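You operate a simulated robot arm through the tools that you are given. There is no shell and no other tool.

You run a simulated two-armed robot. Do the job below in one go: nothing can be reset, and whatever is moved stays where it is left.

JOB
Swing the stand mirror to its 1x side and put the palette away.
Fine: shut its lid, lay it in the open drawer and shut the drawer.
Where things are to end (x, y in the base frame): palette within 60 mm of [560, 110].

Only the result counts: the job must be done as asked and must still hold three seconds after the hand-in. Knocking over, shifting, dropping, spilling or breaking anything else fails it. A push-on lid holds only when it is set on centred and level and pressed home; a screw cap is set on level and turned clockwise until tight.

ROBOT AND FRAMES
Two 7-joint arms with three-finger grippers on one trunk that stands fixed in place. Base frame: the origin is at the foot of the trunk, x ahead of it, y to its left, z up; the work surface is at about z = 760. Readings come in mm, degrees, newtons and seconds.
The left shoulder is at [30, 124, 952], the right one opposite. With the tool pointing down near the work surface each hand reaches from about 100 to 780 mm from the base axis, measured 20 degrees to its own side. Payload 2.2 kg a hand.
The tool frame of a hand sits at the grasp point between the pads (the TCP): z along the fingers, y along the line on which they close. The tips reach 28 mm beyond it. The gripper opens to 102 mm; its body begins 71 mm behind the TCP.
Orientation is that of the tool frame in the base frame, as [roll, pitch, yaw] about the fixed x, y, z axes, in that order (R = Rz(yaw) Ry(pitch) Rx(roll)). With the fingers straight down and closing along the base's y, the tool's x points along the base's -x, its y along +y and its z along -z.

CONTROLS
- The arms move only by the tool step_arm. It takes "left_plan", "right_plan" or both (then of equal length, played together; a hand with none holds still); each is text: rows parted by semicolons, each of 7 numbers parted by spaces: the shift along the base's x, y, z in mm, then the turn, a rotation vector about the base's x, y, z in degrees, then the gripper command, from -1 (shut) to 1 (fully open), values between in proportion. In form: dx dy dz rx ry rz jaw; .... A call has 1 to 20 rows; each row is the pose to reach, as a shift and turn from the pose commanded when the call began. Each row takes 0.2 s and may step no farther than 50 mm and 8.6 degrees from the row before; otherwise, or with a gripper value out of range, the whole call is refused. A pose out of reach is approached as far as the arm can. The call stops where the force on the tool passes 40 N (or 10 N more than at its start, if that is more) or the arm is blocked; 0.2 s more then pass. Each finger travels about 143.6 mm/s and halts on what it meets, pressing with about 43 N; the grip force reading is that of the motor and also rises with nothing between the fingers. The clock runs only during rows and for 0.2 s after the last one: add rows that repeat a pose to give the fingers time. It gives the time, the measured TCP pose, the force on the tool (base axes), the opening and the grip force at its end, in the units of the frame above (readings bear some noise), with the torque about the TCP (base axes, N m) and any sound that the robot's microphone picked up, and new pictures: "show" is both (left out), scene, wrist or none (wrist: the cameras of the hands that moved).
- Cameras (640 x 400 px; columns grow to the right, rows downward): "scene" is now at [53.7, -0.4, 1674.1]; the picture's right is [-0.02, -1.00, 0.00], its down [-0.71, 0.01, -0.71] and it looks along [0.71, -0.01, -0.71] (base axes); focal length 305 px, centre (320, 200). "left" rides on the left gripper at [72, 38, -86] in its tool frame; the picture's right is [-0.47, 0.89, 0.00], its down [-0.60, -0.32, -0.73] and it looks along [-0.65, -0.34, 0.68] (tool axes); focal length 256 px, centre (320, 200). "right" rides on the right gripper at [69, 44, -86] in its tool frame; the picture's right is [-0.53, 0.85, 0.00], its down [-0.58, -0.36, -0.73] and it looks along [-0.62, -0.39, 0.68] (tool axes); focal length 256 px, centre (320, 200).
- slide_trunk(by): moves the trunk up (or, below 0, down) by that many mm; the arms and the scene camera ride with it, the base frame stays. It gives what a move gives, with no picture.
- head_to(pan, tilt): turns the head with the scene camera to pan (to the left, within 143 degrees either way) and tilt (down, from -29 to 69), counted from straight ahead of the robot. It gives what a move gives, and a new picture of the scene camera.
- locate(camera, pixels): for up to 12 pixels [column, row] of the newest picture of that camera ("zoom" is the newest enlarged one), the place [x, y, z] in the base frame of the surface seen there, good to about 2 mm. It takes no simulated time.
- close_up(camera, box): a new picture of the part [left, top, right, bottom] of that camera's present view, enlarged. It takes no simulated time.
- job_done(): hands the job in; it is judged then, once.

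Unless the task says otherwise, let go and move clear before handing in.

The tools are called as name(argument=value, ...) on one line, values as JSON. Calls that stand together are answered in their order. step_arm: Moves the arms, as the interface text tells. Its arguments: {"type":"object","properties":{"left_plan":{"type":"string"},"right_plan":{"type":"string"},"show":{"type":"string","enum":["both","scene","wrist","none"]}},"required":[]} The other tools are called the same way: slide_trunk (by) moves the trunk up or down; head_to (pan, tilt) turns the head that bears the scene camera; locate (camera, pixels) gives the place of the surface under pixels of a picture; close_up (camera, box) takes an enlarged picture of a part of a camera's view; job_done () hands the job in.

At the start:

```text
time: 0.0
left_eef_pos: [630.8, 185.8, 1277.7]
left_tool_rot: [-180.0, 0.0, -180.0]
left_wrist_force: [-0.7, 0.4, 0.0]
left_wrist_torque: [0.0, -0.01, 0.0]
left_width: 102.0
left_gripper_force: 0.1
right_eef_pos: [529.8, -261.0, 1191.5]
right_tool_rot: [-180.0, 0.0, -180.0]
right_wrist_force: [0.2, 0.4, -0.4]
right_wrist_torque: [-0.02, 0.0, -0.02]
right_width: 102.0
right_gripper_force: 0.0
trunk travel left (down, up): [-193.0, 347.0]
head pan, tilt (commanded): [-1.2, 44.9]
```

scene: 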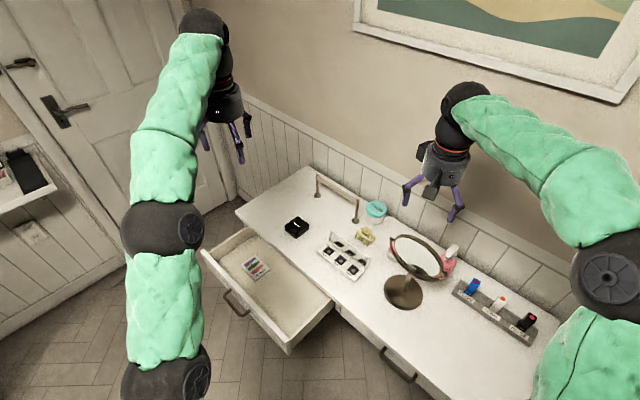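
right: 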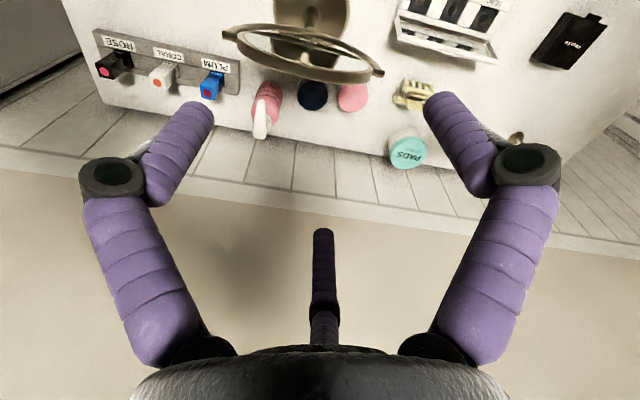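
left: 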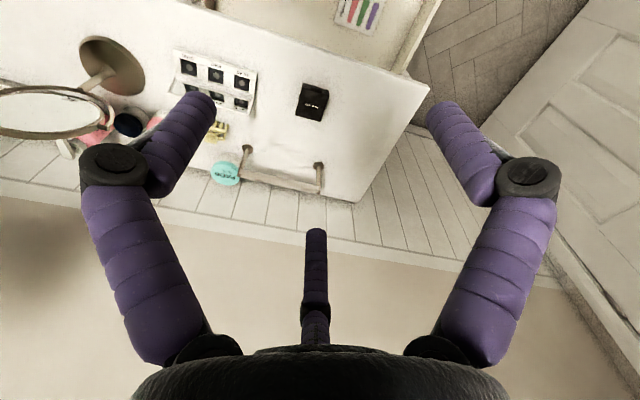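

The scene shows an open palette near (345,258), a black compact box near (297,226), the stand mirror near (415,260), and an open drawer at (265,280). I'll take enlarged views before moving anything.

close_up(camera="scene", box=[300, 190, 400, 290])

close_up(camera="scene", box=[370, 220, 470, 320])

close_up(camera="scene", box=[190, 160, 350, 360])

close_up(camera="left", box=[0, 0, 440, 220])

close_up(camera="right", box=[80, 0, 640, 220])

```text
4.00 times, centred on (350, 240) of scene
```

zoom: 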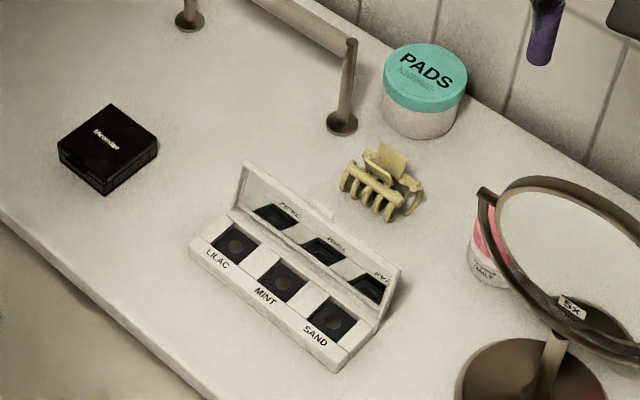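

```text
4.00 times, centred on (420, 270) of scene
```

zoom: 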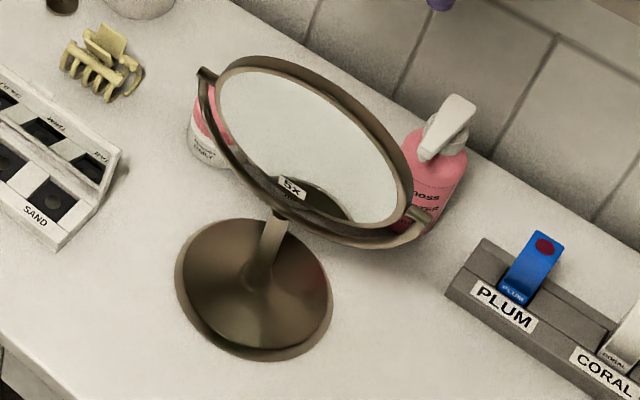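

```text
2.00 times, centred on (270, 260) of scene
```

zoom: 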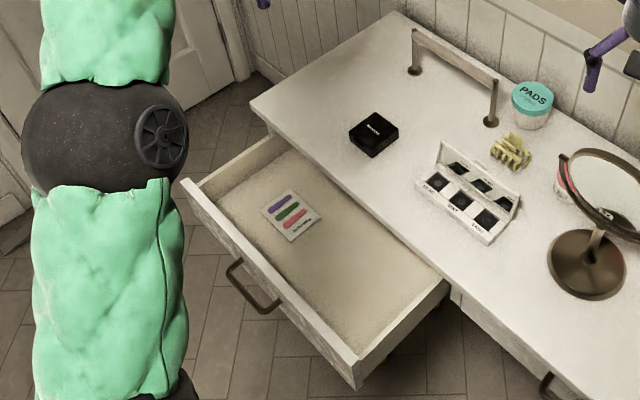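

```text
1.45 times, centred on (220, 110) of left
```

zoom: 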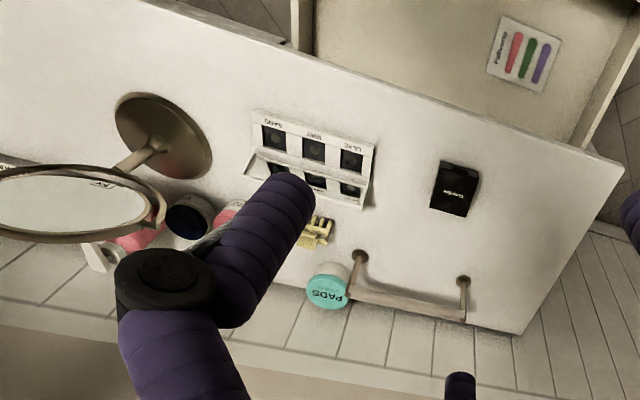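

```text
1.14 times, centred on (360, 110) of right
```

zoom: 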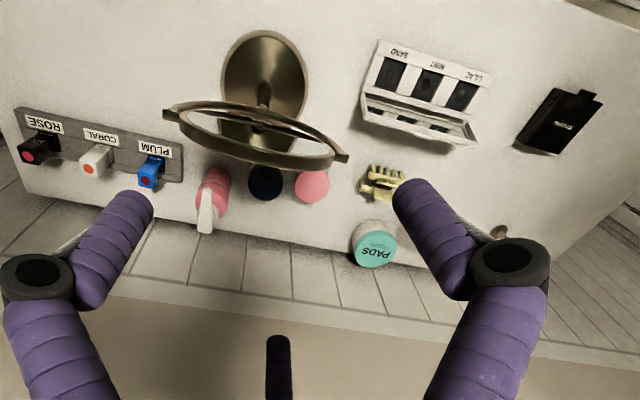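

The enlarged views show the palette open with its lid leaning back (mirror inside), and the stand mirror facing me with "5x". I'll measure the key points of table, drawer, palette and mirror.

close_up(camera="scene", box=[310, 220, 374, 284])

locate(camera="scene", pixels=[[236, 211], [304, 168], [333, 303], [204, 252], [287, 350], [232, 300], [250, 235], [285, 340], [240, 270], [300, 305], [255, 268], [222, 290]])

locate(camera="scene", pixels=[[403, 292], [413, 258], [393, 238], [443, 275], [420, 235], [404, 268], [420, 250], [400, 245], [390, 300], [417, 297], [472, 250], [248, 315]])

```text
6.25 times, centred on (342, 252) of scene
```

zoom: 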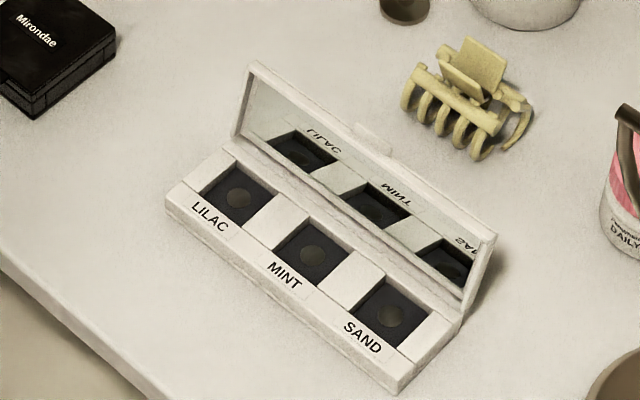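

```text
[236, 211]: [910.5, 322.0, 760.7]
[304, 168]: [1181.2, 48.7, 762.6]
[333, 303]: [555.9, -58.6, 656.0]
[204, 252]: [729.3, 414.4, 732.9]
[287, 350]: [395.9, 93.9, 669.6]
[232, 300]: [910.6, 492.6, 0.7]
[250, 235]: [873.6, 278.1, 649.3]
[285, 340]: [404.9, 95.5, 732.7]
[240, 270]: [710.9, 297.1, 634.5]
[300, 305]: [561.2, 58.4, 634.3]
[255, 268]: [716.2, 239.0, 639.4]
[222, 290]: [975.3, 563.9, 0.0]
```

```text
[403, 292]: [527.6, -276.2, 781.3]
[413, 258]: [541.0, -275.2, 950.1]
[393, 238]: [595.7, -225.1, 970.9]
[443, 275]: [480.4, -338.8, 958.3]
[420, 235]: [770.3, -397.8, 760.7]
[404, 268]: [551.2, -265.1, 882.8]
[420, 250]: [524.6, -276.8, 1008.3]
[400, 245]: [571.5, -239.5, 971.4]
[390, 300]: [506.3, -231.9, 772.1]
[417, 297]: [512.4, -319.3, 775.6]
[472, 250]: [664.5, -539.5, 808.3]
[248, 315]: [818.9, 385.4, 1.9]
```

The table is turned about 45 degrees, the drawer is about 190 mm open, and its free floor lies around the target. Now I'll measure the mirror and palette in more detail.

close_up(camera="scene", box=[380, 225, 460, 275])

locate(camera="zoom", pixels=[[85, 110], [90, 140], [150, 85], [250, 85], [350, 150], [430, 250], [480, 370], [250, 200], [350, 280], [200, 250], [300, 340], [520, 350]])

close_up(camera="right", box=[200, 0, 420, 137])

close_up(camera="left", box=[0, 20, 180, 160])

```text
8.00 times, centred on (420, 250) of scene
```

zoom: 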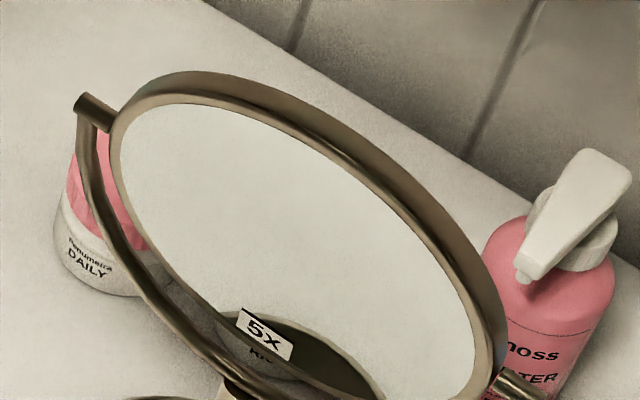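

```text
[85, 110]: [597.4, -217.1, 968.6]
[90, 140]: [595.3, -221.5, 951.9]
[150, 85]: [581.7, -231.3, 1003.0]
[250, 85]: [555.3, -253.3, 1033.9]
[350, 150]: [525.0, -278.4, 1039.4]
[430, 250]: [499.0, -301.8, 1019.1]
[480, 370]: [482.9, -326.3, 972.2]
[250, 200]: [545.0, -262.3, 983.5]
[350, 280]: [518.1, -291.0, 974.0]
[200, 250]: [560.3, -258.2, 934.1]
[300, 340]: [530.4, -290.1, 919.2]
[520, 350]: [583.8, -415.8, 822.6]
```

```text
2.91 times, centred on (310, 68) of right
```

zoom: 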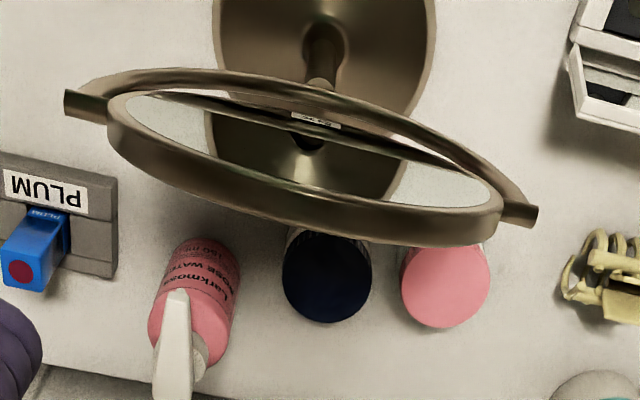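

```text
2.86 times, centred on (90, 90) of left
```

zoom: 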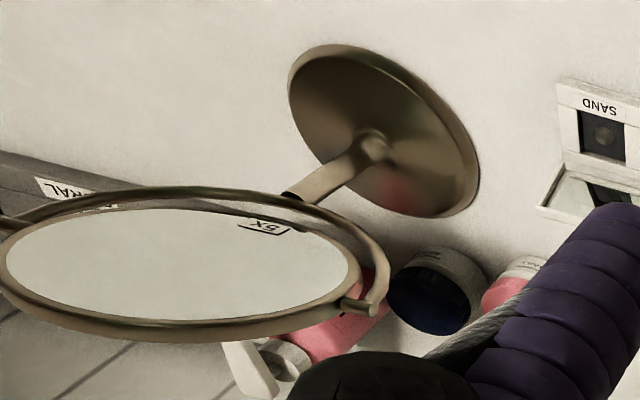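

The mirror centre is near (536,-277,968) with its swing axis along about (0.7,0.7,0), the glass nearly vertical and facing the table front. Next I'll measure the palette and the drawer.

close_up(camera="scene", box=[310, 225, 380, 285])

locate(camera="scene", pixels=[[317, 253], [354.8, 282], [364, 272], [326, 244], [331.2, 230], [370, 257.5], [350.8, 242], [340, 262], [330, 262], [365, 240], [297, 226], [318, 260]])

close_up(camera="scene", box=[195, 220, 345, 360])

locate(camera="zoom", pixels=[[130, 110], [190, 35], [400, 350], [395, 375], [455, 255], [430, 330], [220, 220], [260, 290], [150, 250], [300, 200], [400, 250], [380, 320]])

```text
6.67 times, centred on (345, 255) of scene
```

zoom: 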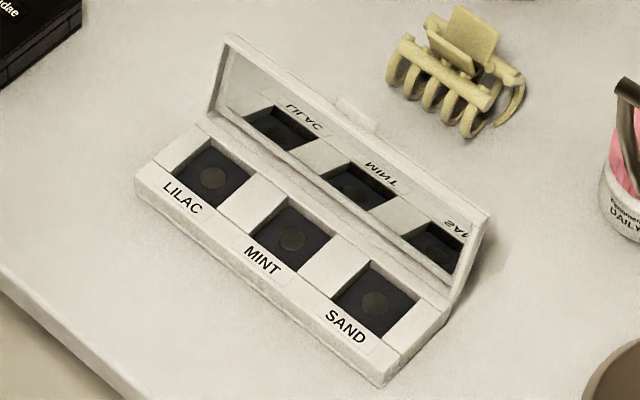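

```text
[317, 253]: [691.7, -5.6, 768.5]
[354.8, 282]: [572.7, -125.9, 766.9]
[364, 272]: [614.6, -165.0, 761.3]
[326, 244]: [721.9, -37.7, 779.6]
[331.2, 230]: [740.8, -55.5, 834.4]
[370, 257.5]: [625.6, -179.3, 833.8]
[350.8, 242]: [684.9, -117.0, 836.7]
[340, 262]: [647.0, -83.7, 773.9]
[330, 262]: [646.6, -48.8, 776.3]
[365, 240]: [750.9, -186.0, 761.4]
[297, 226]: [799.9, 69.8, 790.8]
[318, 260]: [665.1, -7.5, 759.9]
```

```text
2.86 times, centred on (270, 290) of scene
```

zoom: 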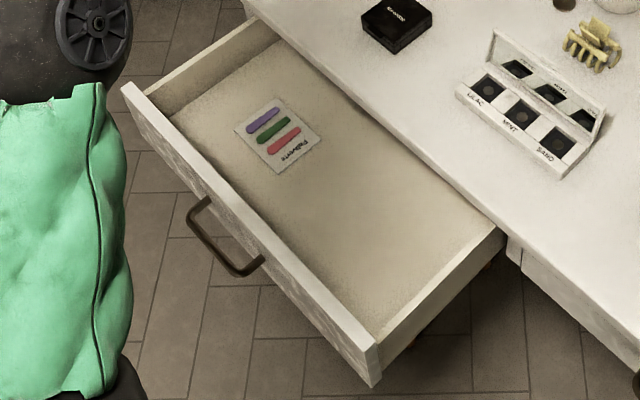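

```text
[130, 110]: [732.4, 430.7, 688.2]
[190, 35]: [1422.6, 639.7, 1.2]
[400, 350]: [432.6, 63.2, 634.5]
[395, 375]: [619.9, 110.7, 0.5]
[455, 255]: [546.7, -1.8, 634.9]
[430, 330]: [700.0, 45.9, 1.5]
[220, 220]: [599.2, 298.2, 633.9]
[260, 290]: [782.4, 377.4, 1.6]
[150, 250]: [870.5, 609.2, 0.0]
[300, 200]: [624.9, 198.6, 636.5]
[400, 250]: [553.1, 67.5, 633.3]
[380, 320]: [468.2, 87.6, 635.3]
```

The palette is about 169 x 57 mm with its lid leaning just past upright, hinge on the far side. I need the real finger layout before planning, so I'll measure the fingers in both pictures.

close_up(camera="scene", box=[190, 80, 260, 170])

close_up(camera="scene", box=[395, 130, 475, 225])

locate(camera="left", pixels=[[200, 105], [437, 110], [315, 235], [115, 165], [525, 170], [318, 300], [150, 280], [490, 280], [318, 250], [430, 130], [205, 130], [320, 330]])

locate(camera="right", pixels=[[200, 110], [437, 105], [323, 240], [115, 175], [525, 160], [323, 310], [150, 280], [500, 280], [323, 255], [300, 360], [205, 130], [435, 130]])

```text
4.44 times, centred on (225, 125) of scene
```

zoom: 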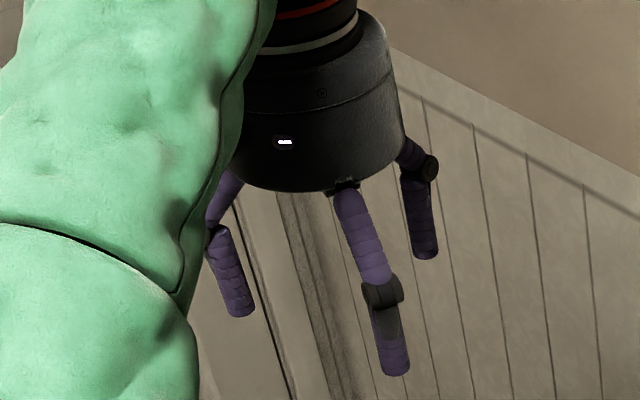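

```text
4.21 times, centred on (435, 178) of scene
```

zoom: 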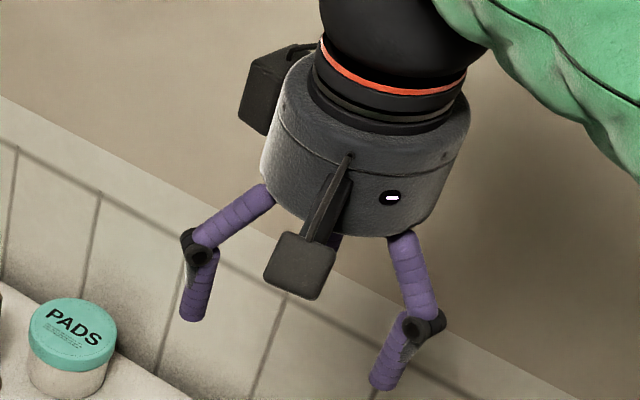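

```text
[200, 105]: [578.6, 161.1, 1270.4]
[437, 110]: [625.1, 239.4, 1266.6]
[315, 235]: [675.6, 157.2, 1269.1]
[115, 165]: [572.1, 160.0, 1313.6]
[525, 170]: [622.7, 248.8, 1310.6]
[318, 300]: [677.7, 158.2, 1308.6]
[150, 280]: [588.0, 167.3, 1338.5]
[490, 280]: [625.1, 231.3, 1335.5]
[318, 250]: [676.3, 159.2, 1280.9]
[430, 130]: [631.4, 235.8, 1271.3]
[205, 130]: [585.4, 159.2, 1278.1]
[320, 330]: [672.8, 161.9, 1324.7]
```

```text
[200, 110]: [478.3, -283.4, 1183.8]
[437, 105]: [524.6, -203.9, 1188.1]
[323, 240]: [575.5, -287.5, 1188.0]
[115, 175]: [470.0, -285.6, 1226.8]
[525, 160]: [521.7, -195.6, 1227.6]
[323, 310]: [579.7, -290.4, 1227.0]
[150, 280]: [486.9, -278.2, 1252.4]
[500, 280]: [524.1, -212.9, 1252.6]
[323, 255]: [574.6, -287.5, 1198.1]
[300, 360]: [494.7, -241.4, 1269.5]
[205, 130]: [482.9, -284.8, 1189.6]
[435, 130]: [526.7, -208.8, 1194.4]
```

The fingers are spaced 120 degrees apart: the thumb at the tool's +y, the pair at (±50,-28). I'll use the right hand, fingers closed, to push the mirror's top edge back, so first I move it to the front of the mirror at rim height.

step_arm(right_plan="-23 19 0 0 0 0 -1; -46 38 0 0 0 0 -1; -46 38 -45 0 0 0 -1; -46 38 -90 0 0 0 -1; -46 38 -120 0 0 0 -1; -46 38 -138 0 0 0 -1; -46 38 -138 0 0 0 -1", show="both")

```text
time: 1.6
left_eef_pos: [630.6, 185.6, 1276.6]
left_tool_rot: [-180.0, 0.0, -180.0]
left_wrist_force: [-0.4, -0.7, -0.7]
left_wrist_torque: [-0.01, -0.01, -0.02]
left_width: 102.2
left_gripper_force: 0.1
right_eef_pos: [481.9, -223.7, 1052.6]
right_tool_rot: [180.0, 0.0, -180.0]
right_wrist_force: [0.5, -0.4, -0.3]
right_wrist_torque: [0.02, -0.01, 0.01]
right_width: 2.1
right_gripper_force: 31.4
trunk travel left (down, up): [-193.0, 347.0]
head pan, tilt (commanded): [-1.2, 44.9]
```

scene: 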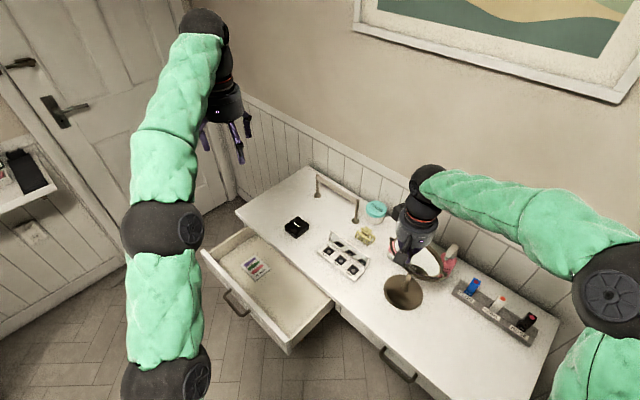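
right: 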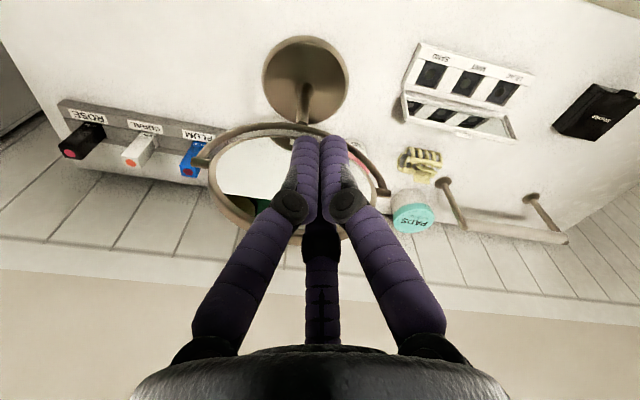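

The closed fingertips show at (307,140) and (335,140) in front of the mirror. I'll measure the tips and the mirror rim from this view.

close_up(camera="right", box=[180, 100, 420, 250])

locate(camera="right", pixels=[[307, 138], [335, 138], [307, 165], [340, 165], [245, 133], [225, 160], [240, 165], [365, 190], [376, 180], [250, 212], [200, 160], [384, 190]])

close_up(camera="scene", box=[370, 180, 470, 320])

```text
2.67 times, centred on (300, 175) of right
```

zoom: 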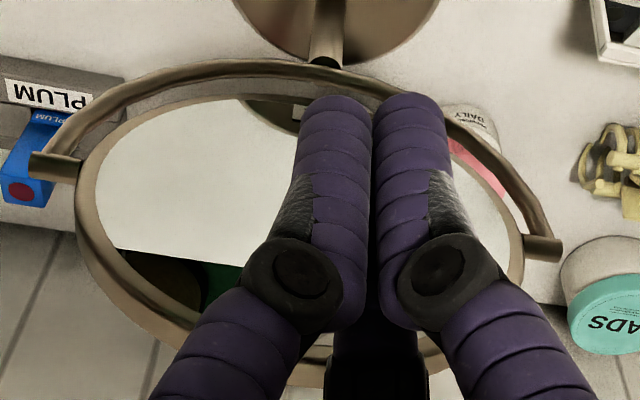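

```text
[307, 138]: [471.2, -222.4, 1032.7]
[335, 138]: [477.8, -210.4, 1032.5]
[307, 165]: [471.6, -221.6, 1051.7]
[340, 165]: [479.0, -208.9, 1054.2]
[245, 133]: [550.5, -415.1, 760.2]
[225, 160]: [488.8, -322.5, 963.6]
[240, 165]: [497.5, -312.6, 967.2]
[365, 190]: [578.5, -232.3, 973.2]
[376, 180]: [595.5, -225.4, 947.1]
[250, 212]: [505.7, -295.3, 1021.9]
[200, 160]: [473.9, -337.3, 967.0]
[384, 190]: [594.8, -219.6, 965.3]
```

```text
2.86 times, centred on (420, 250) of scene
```

zoom: 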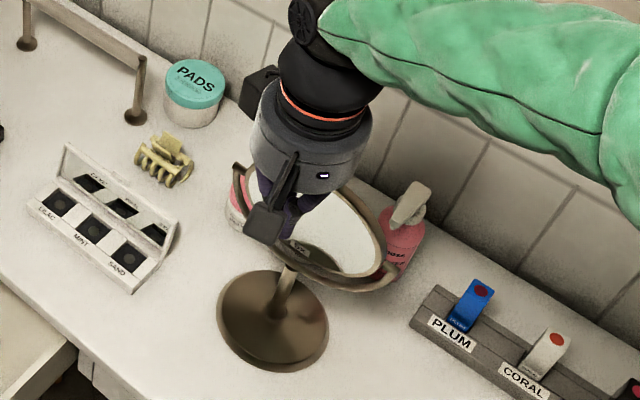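

The pivot ends come out at (595,-220,965) and (474,-337,967), so the axis centre is (534,-278.5,966). Before pushing I'll check how high the bottles behind the mirror stand.

locate(camera="zoom", pixels=[[410, 200], [395, 225], [400, 250], [238, 195], [235, 215], [160, 140], [180, 175], [165, 160], [118, 250], [270, 330], [60, 150], [175, 240]])

locate(camera="left", pixels=[[130, 125], [150, 120], [85, 150], [70, 150], [110, 125], [215, 130], [125, 115], [140, 130], [95, 140], [222, 125], [228, 175], [225, 135]])

```text
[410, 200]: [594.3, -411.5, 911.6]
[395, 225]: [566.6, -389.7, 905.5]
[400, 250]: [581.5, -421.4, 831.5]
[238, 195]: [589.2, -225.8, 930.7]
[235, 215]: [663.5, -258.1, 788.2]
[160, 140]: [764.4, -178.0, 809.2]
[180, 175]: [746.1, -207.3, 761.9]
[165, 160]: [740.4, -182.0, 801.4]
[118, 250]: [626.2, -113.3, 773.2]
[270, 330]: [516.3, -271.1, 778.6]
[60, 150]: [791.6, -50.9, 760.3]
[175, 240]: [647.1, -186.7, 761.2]
```

```text
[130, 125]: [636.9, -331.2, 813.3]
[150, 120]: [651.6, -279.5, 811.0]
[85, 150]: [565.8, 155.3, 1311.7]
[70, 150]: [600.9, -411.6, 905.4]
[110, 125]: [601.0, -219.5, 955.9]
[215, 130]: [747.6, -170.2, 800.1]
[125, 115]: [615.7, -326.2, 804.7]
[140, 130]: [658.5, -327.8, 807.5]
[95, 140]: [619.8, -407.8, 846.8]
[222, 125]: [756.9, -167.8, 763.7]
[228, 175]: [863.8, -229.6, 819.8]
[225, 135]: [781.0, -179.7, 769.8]
```

The tallest thing behind is the pump at z≈912 and u-offset 57 mm from my path, so the arc stays clear. I push the mirror's top back slowly through the first part of the arc.

step_arm(right_plan="21.2 -21.2 4 0 0 0 -1; 28.3 -28.3 4 0 0 0 -1; 32.5 -32.5 4 0 0 0 -1; 36.8 -36.8 4 0 0 0 -1; 41 -41 5 0 0 0 -1; 45.3 -45.3 5 0 0 0 -1; 49.5 -49.5 5 0 0 0 -1; 53.7 -53.7 3 0 0 0 -1; 58 -58 1 0 0 0 -1; 62.2 -62.2 -3 0 0 0 -1; 66.5 -66.5 -6 0 0 0 -1; 70 -70 -9 0 0 0 -1; 70 -70 -9 0 0 0 -1", show="both")

```text
time: 4.4
left_eef_pos: [629.0, 185.5, 1276.2]
left_tool_rot: [-180.0, 0.1, -179.9]
left_wrist_force: [-0.5, 0.2, 0.7]
left_wrist_torque: [0.01, -0.01, -0.01]
left_width: 102.0
left_gripper_force: 0.1
right_eef_pos: [554.2, -291.9, 1044.9]
right_tool_rot: [-180.0, 0.1, -180.0]
right_wrist_force: [-2.3, 2.6, 3.8]
right_wrist_torque: [0.0, -0.06, -0.03]
right_width: 2.1
right_gripper_force: 31.7
trunk travel left (down, up): [-193.0, 347.0]
head pan, tilt (commanded): [-1.2, 44.9]
```

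scene: 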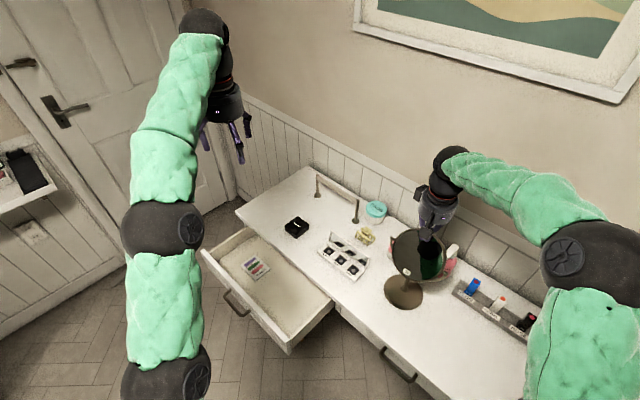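
right: 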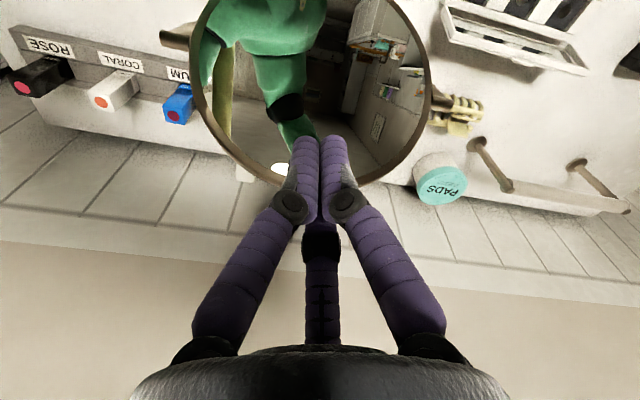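

The mirror has tilted back and the force is about 5 N. I'll check that the stand's foot hasn't moved and what angle the glass has.

close_up(camera="scene", box=[370, 180, 470, 320])

locate(camera="right", pixels=[[215, 20], [270, 30], [380, 30], [350, 100], [240, 110], [280, 100], [420, 120], [195, 90], [325, 30], [300, 60], [370, 175], [270, 178]])

locate(camera="scene", pixels=[[403, 292], [390, 300], [417, 297], [394, 240], [410, 230], [420, 245], [405, 255], [415, 270], [395, 255], [440, 275], [403, 281], [445, 268]])

```text
2.86 times, centred on (420, 250) of scene
```

zoom: 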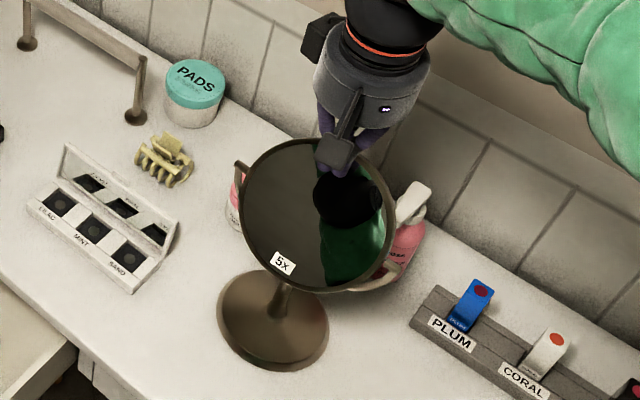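

```text
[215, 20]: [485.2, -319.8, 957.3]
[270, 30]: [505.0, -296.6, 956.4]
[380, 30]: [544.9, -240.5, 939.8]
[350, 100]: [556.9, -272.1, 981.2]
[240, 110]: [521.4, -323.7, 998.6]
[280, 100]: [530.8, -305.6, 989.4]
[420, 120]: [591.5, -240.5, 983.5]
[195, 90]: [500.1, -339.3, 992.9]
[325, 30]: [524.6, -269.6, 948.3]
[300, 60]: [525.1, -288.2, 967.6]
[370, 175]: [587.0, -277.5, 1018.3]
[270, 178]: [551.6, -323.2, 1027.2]
```

```text
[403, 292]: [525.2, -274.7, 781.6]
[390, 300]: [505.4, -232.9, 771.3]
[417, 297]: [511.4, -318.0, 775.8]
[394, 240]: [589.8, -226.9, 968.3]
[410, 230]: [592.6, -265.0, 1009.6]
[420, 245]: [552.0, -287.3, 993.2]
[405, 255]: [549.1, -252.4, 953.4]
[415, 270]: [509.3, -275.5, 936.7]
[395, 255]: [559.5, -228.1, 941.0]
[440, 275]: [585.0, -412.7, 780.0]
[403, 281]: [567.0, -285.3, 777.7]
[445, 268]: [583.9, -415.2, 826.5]
```

The stand's foot is unchanged and the glass sits about 37 degrees back. I continue the arc, going over the horizontal by pressing the far edge down.

step_arm(right_plan="5 -5 -4 0 0 0 -1; 9.2 -9.2 -8 0 0 0 -1; 12.4 -12.4 -12 0 0 0 -1; 15.2 -15.2 -16.5 0 0 0 -1; 17.7 -17.7 -21 0 0 0 -1; 20.3 -20.3 -25.5 0 0 0 -1; 21.9 -21.9 -30.5 0 0 0 -1; 23.5 -23.5 -35.5 0 0 0 -1; 24.7 -24.7 -40.5 0 0 0 -1; 25.6 -25.6 -45.5 0 0 0 -1; 26.7 -26.7 -50.5 0 0 0 -1; 27.6 -27.6 -56 0 0 0 -1; 27.6 -27.6 -56 0 0 0 -1", show="both")

```text
time: 7.2
left_eef_pos: [630.9, 184.4, 1275.7]
left_tool_rot: [180.0, 0.0, -179.9]
left_wrist_force: [1.1, -0.9, 0.0]
left_wrist_torque: [-0.01, 0.0, -0.01]
left_width: 102.0
left_gripper_force: 0.0
right_eef_pos: [580.4, -319.8, 987.7]
right_tool_rot: [179.9, -0.1, 180.0]
right_wrist_force: [-1.4, 2.2, -0.5]
right_wrist_torque: [0.02, 0.01, -0.03]
right_width: 2.2
right_gripper_force: 31.4
trunk travel left (down, up): [-193.0, 347.0]
head pan, tilt (commanded): [-1.2, 44.9]
```

scene: 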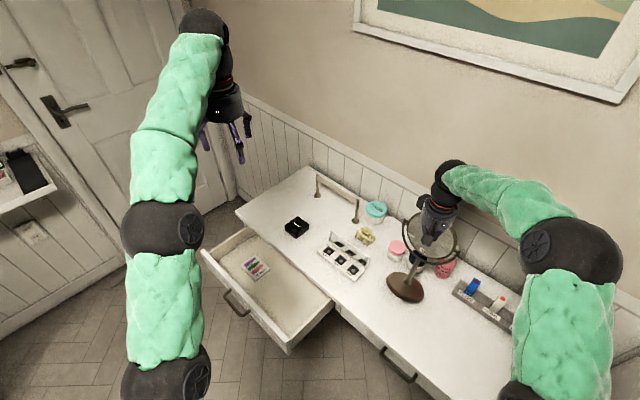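
right: 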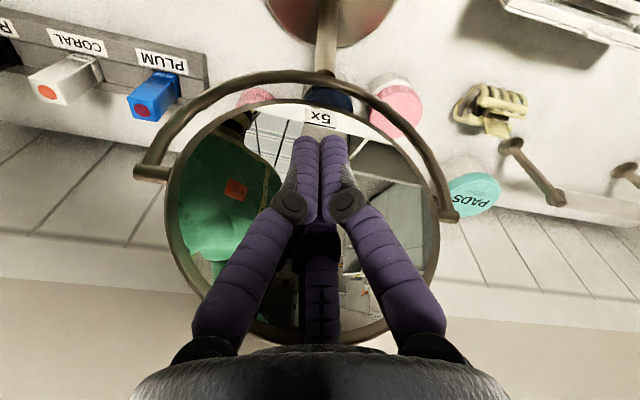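

The mirror is now near horizontal. I'll check its plane and the foot again.

locate(camera="right", pixels=[[250, 125], [290, 120], [400, 150], [380, 200], [220, 180], [240, 260], [385, 270], [180, 240], [430, 240], [265, 320], [150, 172], [448, 210]])

close_up(camera="scene", box=[370, 180, 470, 320])

locate(camera="scene", pixels=[[403, 292], [390, 300], [417, 297], [403, 275]])

```text
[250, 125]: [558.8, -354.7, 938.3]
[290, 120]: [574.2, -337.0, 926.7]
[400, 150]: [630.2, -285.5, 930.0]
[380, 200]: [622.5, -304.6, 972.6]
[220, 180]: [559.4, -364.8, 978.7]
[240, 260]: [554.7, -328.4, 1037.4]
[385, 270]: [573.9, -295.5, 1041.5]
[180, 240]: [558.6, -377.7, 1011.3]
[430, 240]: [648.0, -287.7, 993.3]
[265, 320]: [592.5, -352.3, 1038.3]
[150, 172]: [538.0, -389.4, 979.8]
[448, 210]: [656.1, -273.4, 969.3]
```

```text
2.86 times, centred on (420, 250) of scene
```

zoom: 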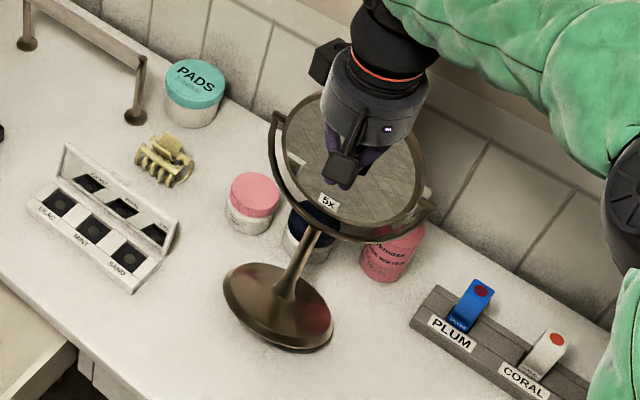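

```text
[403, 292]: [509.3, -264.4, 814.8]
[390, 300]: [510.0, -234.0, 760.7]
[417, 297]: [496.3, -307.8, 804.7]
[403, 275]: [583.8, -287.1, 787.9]
```

The stand has tipped back (foot edge at z≈815, pivots moved to v≈656): the tips slid down the glass and pushed the stand instead of turning it. It leans on my fingers with about 2.5 N of restoring force, so I'll ease the hand straight back to set it down gently.

step_arm(right_plan="-3 3 0 0 0 0 -1; -6.5 6.5 0 0 0 0 -1; -10 10 0 0 0 0 -1; -13.5 13.5 0 0 0 0 -1; -17 17 0 0 0 0 -1; -20.5 20.5 0 0 0 0 -1; -24 24 0 0 0 0 -1; -27.5 27.5 0 0 0 0 -1; -31 31 0 0 0 0 -1; -34.5 34.5 0 0 0 0 -1; -37 37 0 0 0 0 -1; -39 39 0 0 0 0 -1", show="both")

```text
time: 9.8
left_eef_pos: [630.5, 185.7, 1276.5]
left_tool_rot: [-180.0, 0.0, -180.0]
left_wrist_force: [-0.3, -0.5, 0.1]
left_wrist_torque: [0.01, 0.02, -0.01]
left_width: 102.1
left_gripper_force: 0.0
right_eef_pos: [542.7, -281.5, 988.9]
right_tool_rot: [180.0, 0.1, -180.0]
right_wrist_force: [-1.7, 1.2, 0.2]
right_wrist_torque: [0.02, 0.06, 0.02]
right_width: 2.1
right_gripper_force: 31.4
trunk travel left (down, up): [-193.0, 347.0]
head pan, tilt (commanded): [-1.2, 44.9]
```

scene: 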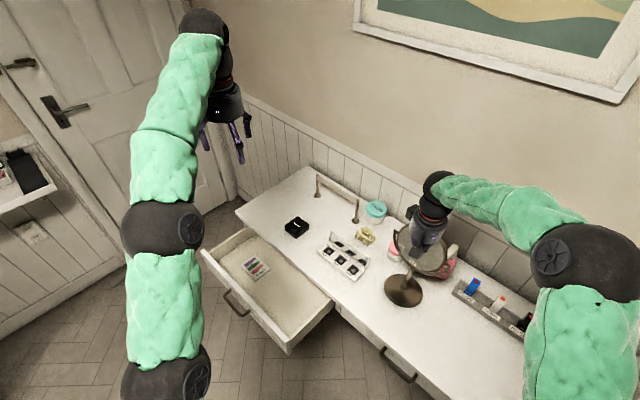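
right: 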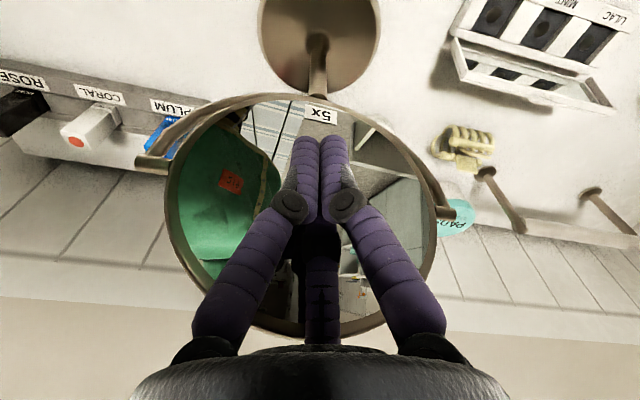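

The stand is coming back with the hand, still touching at about 2 N. I keep easing back until the foot is flat.

step_arm(right_plan="-2 2 0 0 0 0 -1; -4 4 0 0 0 0 -1; -6 6 0 0 0 0 -1; -8 8 0 0 0 0 -1; -10 10 0 0 0 0 -1; -12 12 0 0 0 0 -1; -14 14 0 0 0 0 -1; -16 16 0 0 0 0 -1; -18 18 0 0 0 0 -1; -20 20 0 0 0 0 -1; -22 22 0 0 0 0 -1; -24 24 0 0 0 0 -1; -26 26 0 0 0 0 -1; -28 28 0 0 0 0 -1; -30 30 0 0 0 0 -1; -33 33 0 0 0 0 -1", show="both")

close_up(camera="scene", box=[370, 180, 470, 320])

locate(camera="scene", pixels=[[403, 292], [390, 300], [417, 297], [403, 281]])

```text
time: 13.2
left_eef_pos: [630.9, 184.6, 1277.4]
left_tool_rot: [-180.0, 0.0, 180.0]
left_wrist_force: [0.0, 0.2, -0.3]
left_wrist_torque: [-0.01, 0.03, -0.02]
left_width: 101.9
left_gripper_force: 0.1
right_eef_pos: [508.4, -249.4, 988.1]
right_tool_rot: [180.0, 0.0, 180.0]
right_wrist_force: [-0.3, -0.5, 0.0]
right_wrist_torque: [0.0, 0.0, 0.01]
right_width: 2.0
right_gripper_force: 31.0
trunk travel left (down, up): [-193.0, 347.0]
head pan, tilt (commanded): [-1.2, 44.9]
```

scene: 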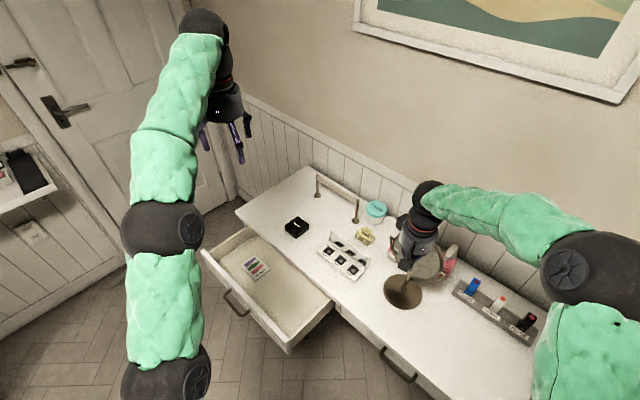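
right: 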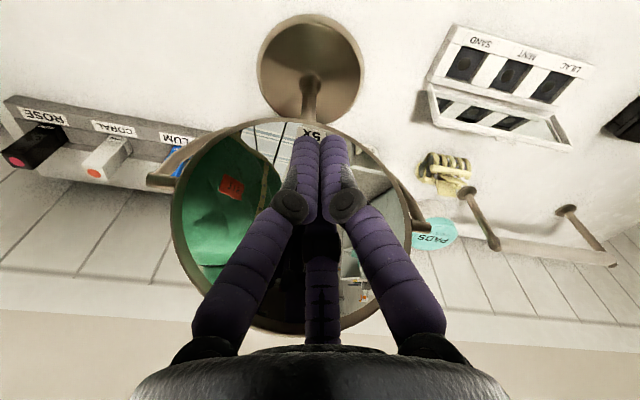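

```text
2.86 times, centred on (420, 250) of scene
```

zoom: 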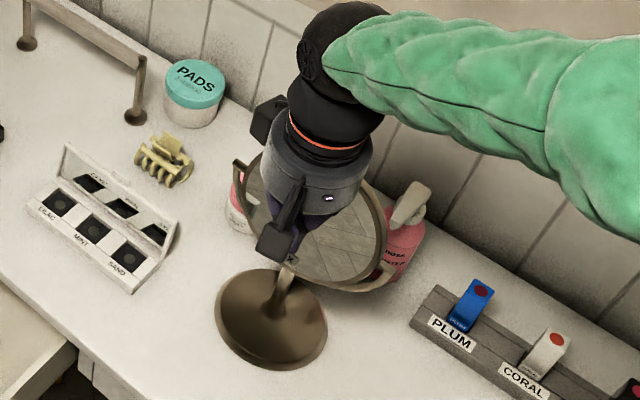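

```text
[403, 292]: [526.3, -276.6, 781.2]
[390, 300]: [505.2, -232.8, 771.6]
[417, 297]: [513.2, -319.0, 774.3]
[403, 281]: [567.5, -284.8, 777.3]
```

The stand is flat again in its former place (foot at (526,-277,781)). I raise the hand clear and measure the mirror's angle to see how the hinge behaves.

step_arm(right_plan="-15 15 0 0 0 0 -1; -30 30 20 0 0 0 -1; -40 40 60 0 0 0 -1; -50 50 100 0 0 0 -1; -60 60 130 0 0 0 -1; -60 60 130 0 0 0 -1", show="both")

close_up(camera="scene", box=[370, 200, 470, 300])

close_up(camera="right", box=[180, 60, 460, 240])

```text
time: 14.6
left_eef_pos: [631.9, 185.4, 1275.5]
left_tool_rot: [-180.0, 0.1, 179.9]
left_wrist_force: [-0.1, 0.1, -0.1]
left_wrist_torque: [0.02, 0.02, 0.04]
left_width: 101.8
left_gripper_force: 0.0
right_eef_pos: [450.9, -189.1, 1118.5]
right_tool_rot: [180.0, -0.1, -180.0]
right_wrist_force: [-0.2, 0.3, 0.2]
right_wrist_torque: [0.02, 0.01, 0.0]
right_width: 1.7
right_gripper_force: 31.2
trunk travel left (down, up): [-193.0, 347.0]
head pan, tilt (commanded): [-1.2, 44.9]
```

scene: 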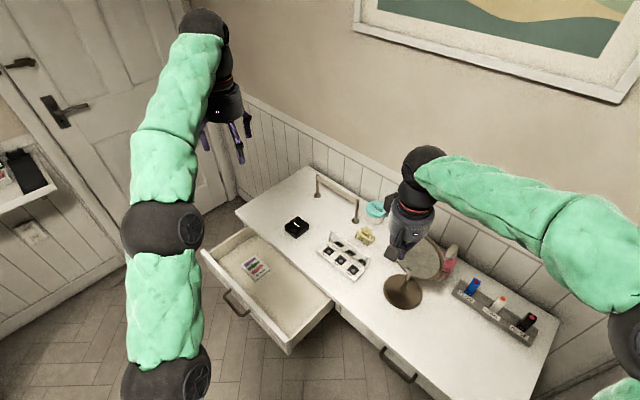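
right: 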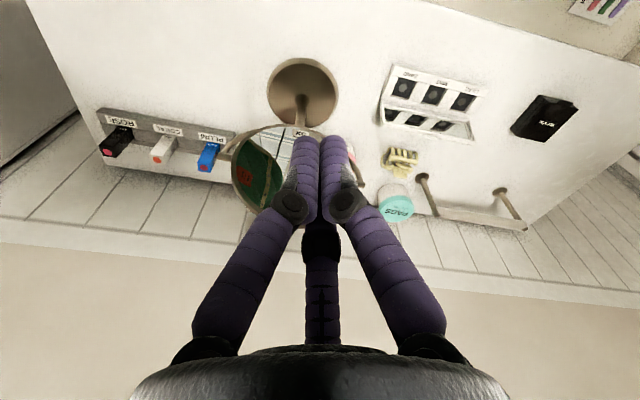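

```text
4.00 times, centred on (420, 250) of scene
```

zoom: 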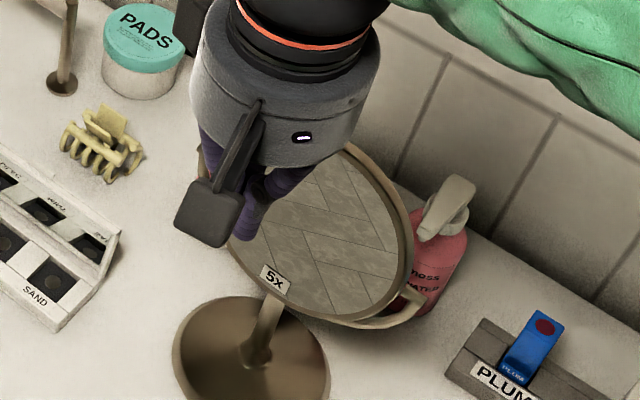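

```text
2.22 times, centred on (320, 150) of right
```

zoom: 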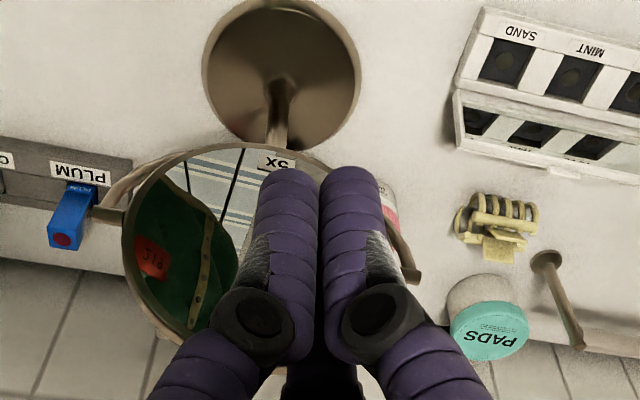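

locate(camera="scene", pixels=[[430, 243], [437, 260], [425, 265], [412, 262], [420, 275], [425, 250], [435, 275], [418, 256], [442, 272], [427, 238], [445, 275], [389, 238]])

locate(camera="right", pixels=[[225, 160], [362, 185], [250, 165], [270, 145], [285, 133], [240, 190], [265, 200], [255, 212], [300, 100], [215, 153], [235, 200], [280, 130]])

```text
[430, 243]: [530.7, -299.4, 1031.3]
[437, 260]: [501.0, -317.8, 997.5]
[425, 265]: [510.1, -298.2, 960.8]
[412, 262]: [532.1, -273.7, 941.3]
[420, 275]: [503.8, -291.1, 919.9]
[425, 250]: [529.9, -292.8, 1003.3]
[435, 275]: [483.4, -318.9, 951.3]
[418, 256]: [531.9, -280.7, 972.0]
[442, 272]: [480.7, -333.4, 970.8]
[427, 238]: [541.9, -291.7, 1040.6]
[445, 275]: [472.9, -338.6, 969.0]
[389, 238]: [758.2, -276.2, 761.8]
```

```text
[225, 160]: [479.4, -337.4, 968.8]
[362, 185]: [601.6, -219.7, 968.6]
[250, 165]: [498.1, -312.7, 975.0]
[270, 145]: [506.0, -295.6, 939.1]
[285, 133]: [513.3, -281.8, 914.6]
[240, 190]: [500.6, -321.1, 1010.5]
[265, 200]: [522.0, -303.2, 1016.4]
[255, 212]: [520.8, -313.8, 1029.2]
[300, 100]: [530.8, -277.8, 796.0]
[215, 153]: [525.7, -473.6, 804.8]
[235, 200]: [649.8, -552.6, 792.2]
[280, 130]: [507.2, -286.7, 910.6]
```

The mirror now leans back about 13 degrees, so the hinge holds by friction and the glass lies in the axis plane inside a raised rim. I'll push again with the tips hooked just under that rim, on a corrected arc that never pushes low on the glass.

step_arm(right_plan="24.7 -24.7 -35 0 0 0 -1; 46 -46 -65 0 0 0 -1; 62.9 -62.9 -73 0 0 0 -1; 74.2 -74.2 -73 0 0 0 -1; 79.9 -79.9 -73 0 0 0 -1; 84.1 -84.1 -73 0 0 0 -1; 88.4 -88.4 -74 0 0 0 -1; 92.6 -92.6 -75.5 0 0 0 -1; 96.9 -96.9 -78 0 0 0 -1; 101.1 -101.1 -80.5 0 0 0 -1; 101.1 -101.1 -80.5 0 0 0 -1", show="both")

close_up(camera="scene", box=[370, 200, 470, 300])

locate(camera="scene", pixels=[[403, 292], [390, 300], [417, 297], [403, 281]])

locate(camera="right", pixels=[[215, 20], [270, 30], [380, 30], [350, 100], [240, 110], [280, 100], [380, 150], [325, 30], [300, 60], [270, 150]])

```text
time: 17.0
left_eef_pos: [631.6, 184.4, 1276.5]
left_tool_rot: [179.9, 0.1, -179.9]
left_wrist_force: [0.7, 0.6, -0.1]
left_wrist_torque: [0.0, -0.01, -0.01]
left_width: 102.1
left_gripper_force: 0.1
right_eef_pos: [550.0, -290.9, 1040.0]
right_tool_rot: [-179.9, 0.1, -180.0]
right_wrist_force: [-2.5, 2.1, 4.2]
right_wrist_torque: [-0.04, 0.0, -0.02]
right_width: 2.0
right_gripper_force: 31.6
trunk travel left (down, up): [-193.0, 347.0]
head pan, tilt (commanded): [-1.2, 44.9]
```

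scene: 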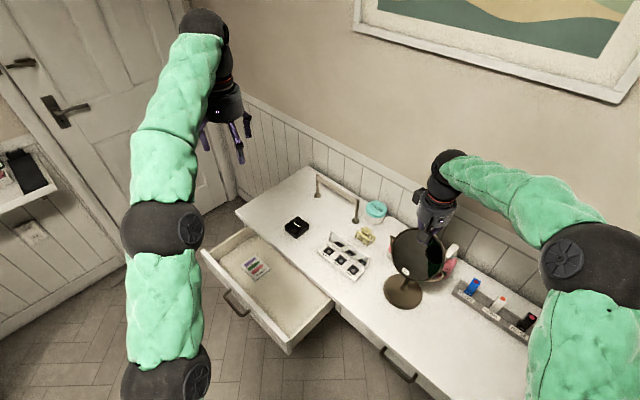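
right: 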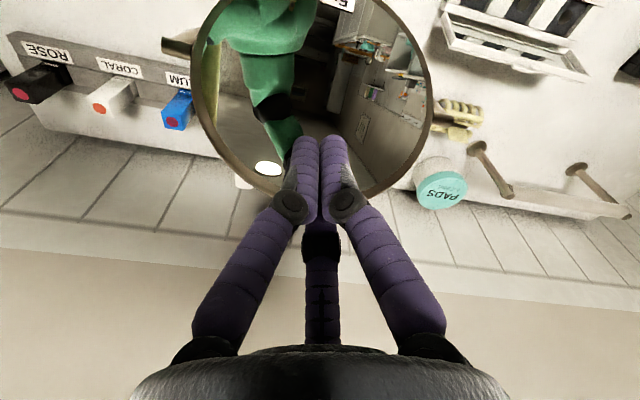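

```text
4.00 times, centred on (420, 250) of scene
```

zoom: 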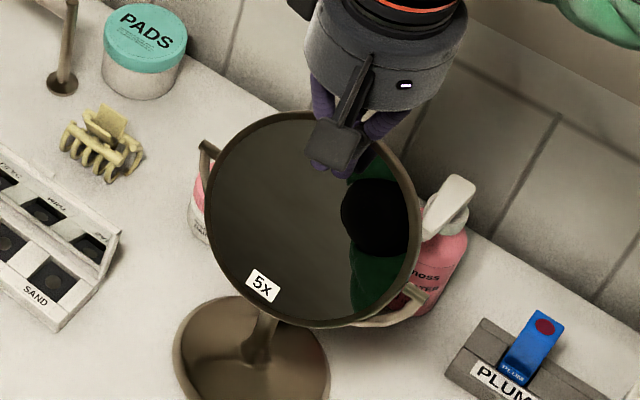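

```text
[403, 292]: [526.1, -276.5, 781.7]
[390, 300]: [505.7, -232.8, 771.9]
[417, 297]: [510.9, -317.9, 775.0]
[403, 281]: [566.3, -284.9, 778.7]
```

```text
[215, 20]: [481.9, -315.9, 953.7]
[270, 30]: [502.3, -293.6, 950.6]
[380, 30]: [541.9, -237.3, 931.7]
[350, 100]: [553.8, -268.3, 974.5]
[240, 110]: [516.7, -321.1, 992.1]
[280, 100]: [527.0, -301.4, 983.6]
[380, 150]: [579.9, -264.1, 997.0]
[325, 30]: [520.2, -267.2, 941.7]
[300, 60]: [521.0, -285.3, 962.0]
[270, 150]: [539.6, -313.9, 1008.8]
```

The glass is at about 35 degrees as predicted and the foot hasn't moved. I carry on along the corrected arc towards 75 degrees, pressing mostly downward.

step_arm(right_plan="2.1 -2.1 -2.5 0 0 0 -1; 4.2 -4.2 -5 0 0 0 -1; 6.6 -6.6 -8.5 0 0 0 -1; 9.1 -9.1 -12 0 0 0 -1; 11.2 -11.2 -16 0 0 0 -1; 13.4 -13.4 -20 0 0 0 -1; 15.1 -15.1 -24.5 0 0 0 -1; 16.9 -16.9 -29 0 0 0 -1; 16.9 -16.9 -29 0 0 0 -1", show="both")

close_up(camera="scene", box=[370, 200, 470, 300])

locate(camera="scene", pixels=[[403, 292], [390, 300], [417, 297], [403, 281]])

locate(camera="right", pixels=[[215, 20], [270, 30], [380, 30], [350, 100], [240, 110], [280, 100], [380, 150], [325, 30], [300, 60], [270, 150]])

```text
time: 19.0
left_eef_pos: [631.2, 185.3, 1275.9]
left_tool_rot: [-179.9, 0.0, 180.0]
left_wrist_force: [-0.3, 0.4, -0.2]
left_wrist_torque: [-0.01, 0.01, -0.01]
left_width: 101.9
left_gripper_force: 0.0
right_eef_pos: [564.9, -306.3, 1007.7]
right_tool_rot: [180.0, -0.2, -180.0]
right_wrist_force: [-2.0, 1.9, 4.8]
right_wrist_torque: [0.01, -0.06, -0.02]
right_width: 2.2
right_gripper_force: 31.4
trunk travel left (down, up): [-193.0, 347.0]
head pan, tilt (commanded): [-1.2, 44.9]
```

scene: 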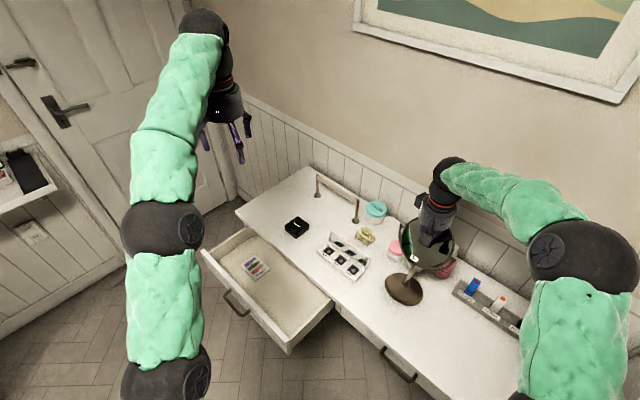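
right: 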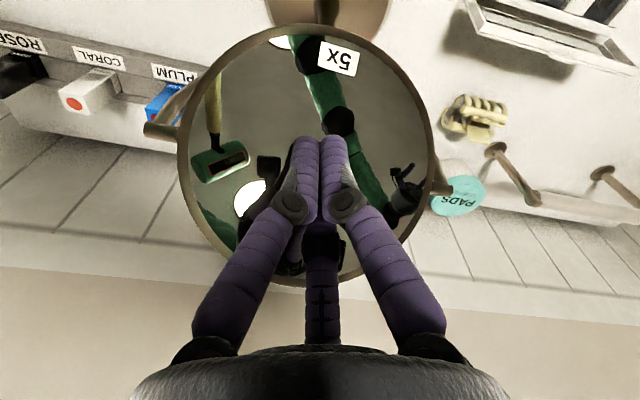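

```text
4.00 times, centred on (420, 250) of scene
```

zoom: 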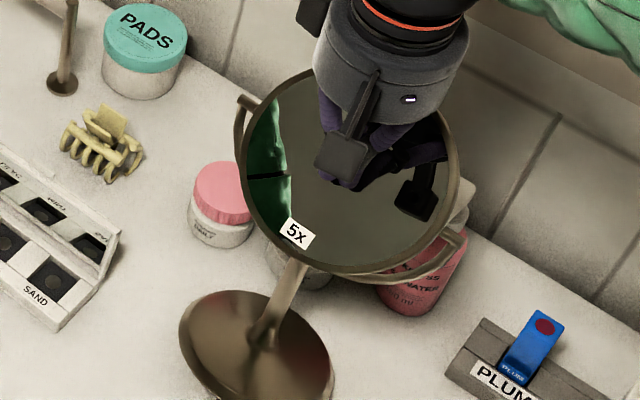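

```text
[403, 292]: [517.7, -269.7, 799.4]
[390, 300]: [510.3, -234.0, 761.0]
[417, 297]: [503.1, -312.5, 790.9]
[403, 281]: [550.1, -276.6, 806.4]
```

```text
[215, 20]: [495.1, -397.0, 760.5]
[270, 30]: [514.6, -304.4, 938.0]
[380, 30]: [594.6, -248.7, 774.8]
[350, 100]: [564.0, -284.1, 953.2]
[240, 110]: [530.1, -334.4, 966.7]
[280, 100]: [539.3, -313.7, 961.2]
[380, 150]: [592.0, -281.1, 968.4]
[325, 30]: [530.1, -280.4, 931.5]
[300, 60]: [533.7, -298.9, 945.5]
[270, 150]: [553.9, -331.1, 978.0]
```

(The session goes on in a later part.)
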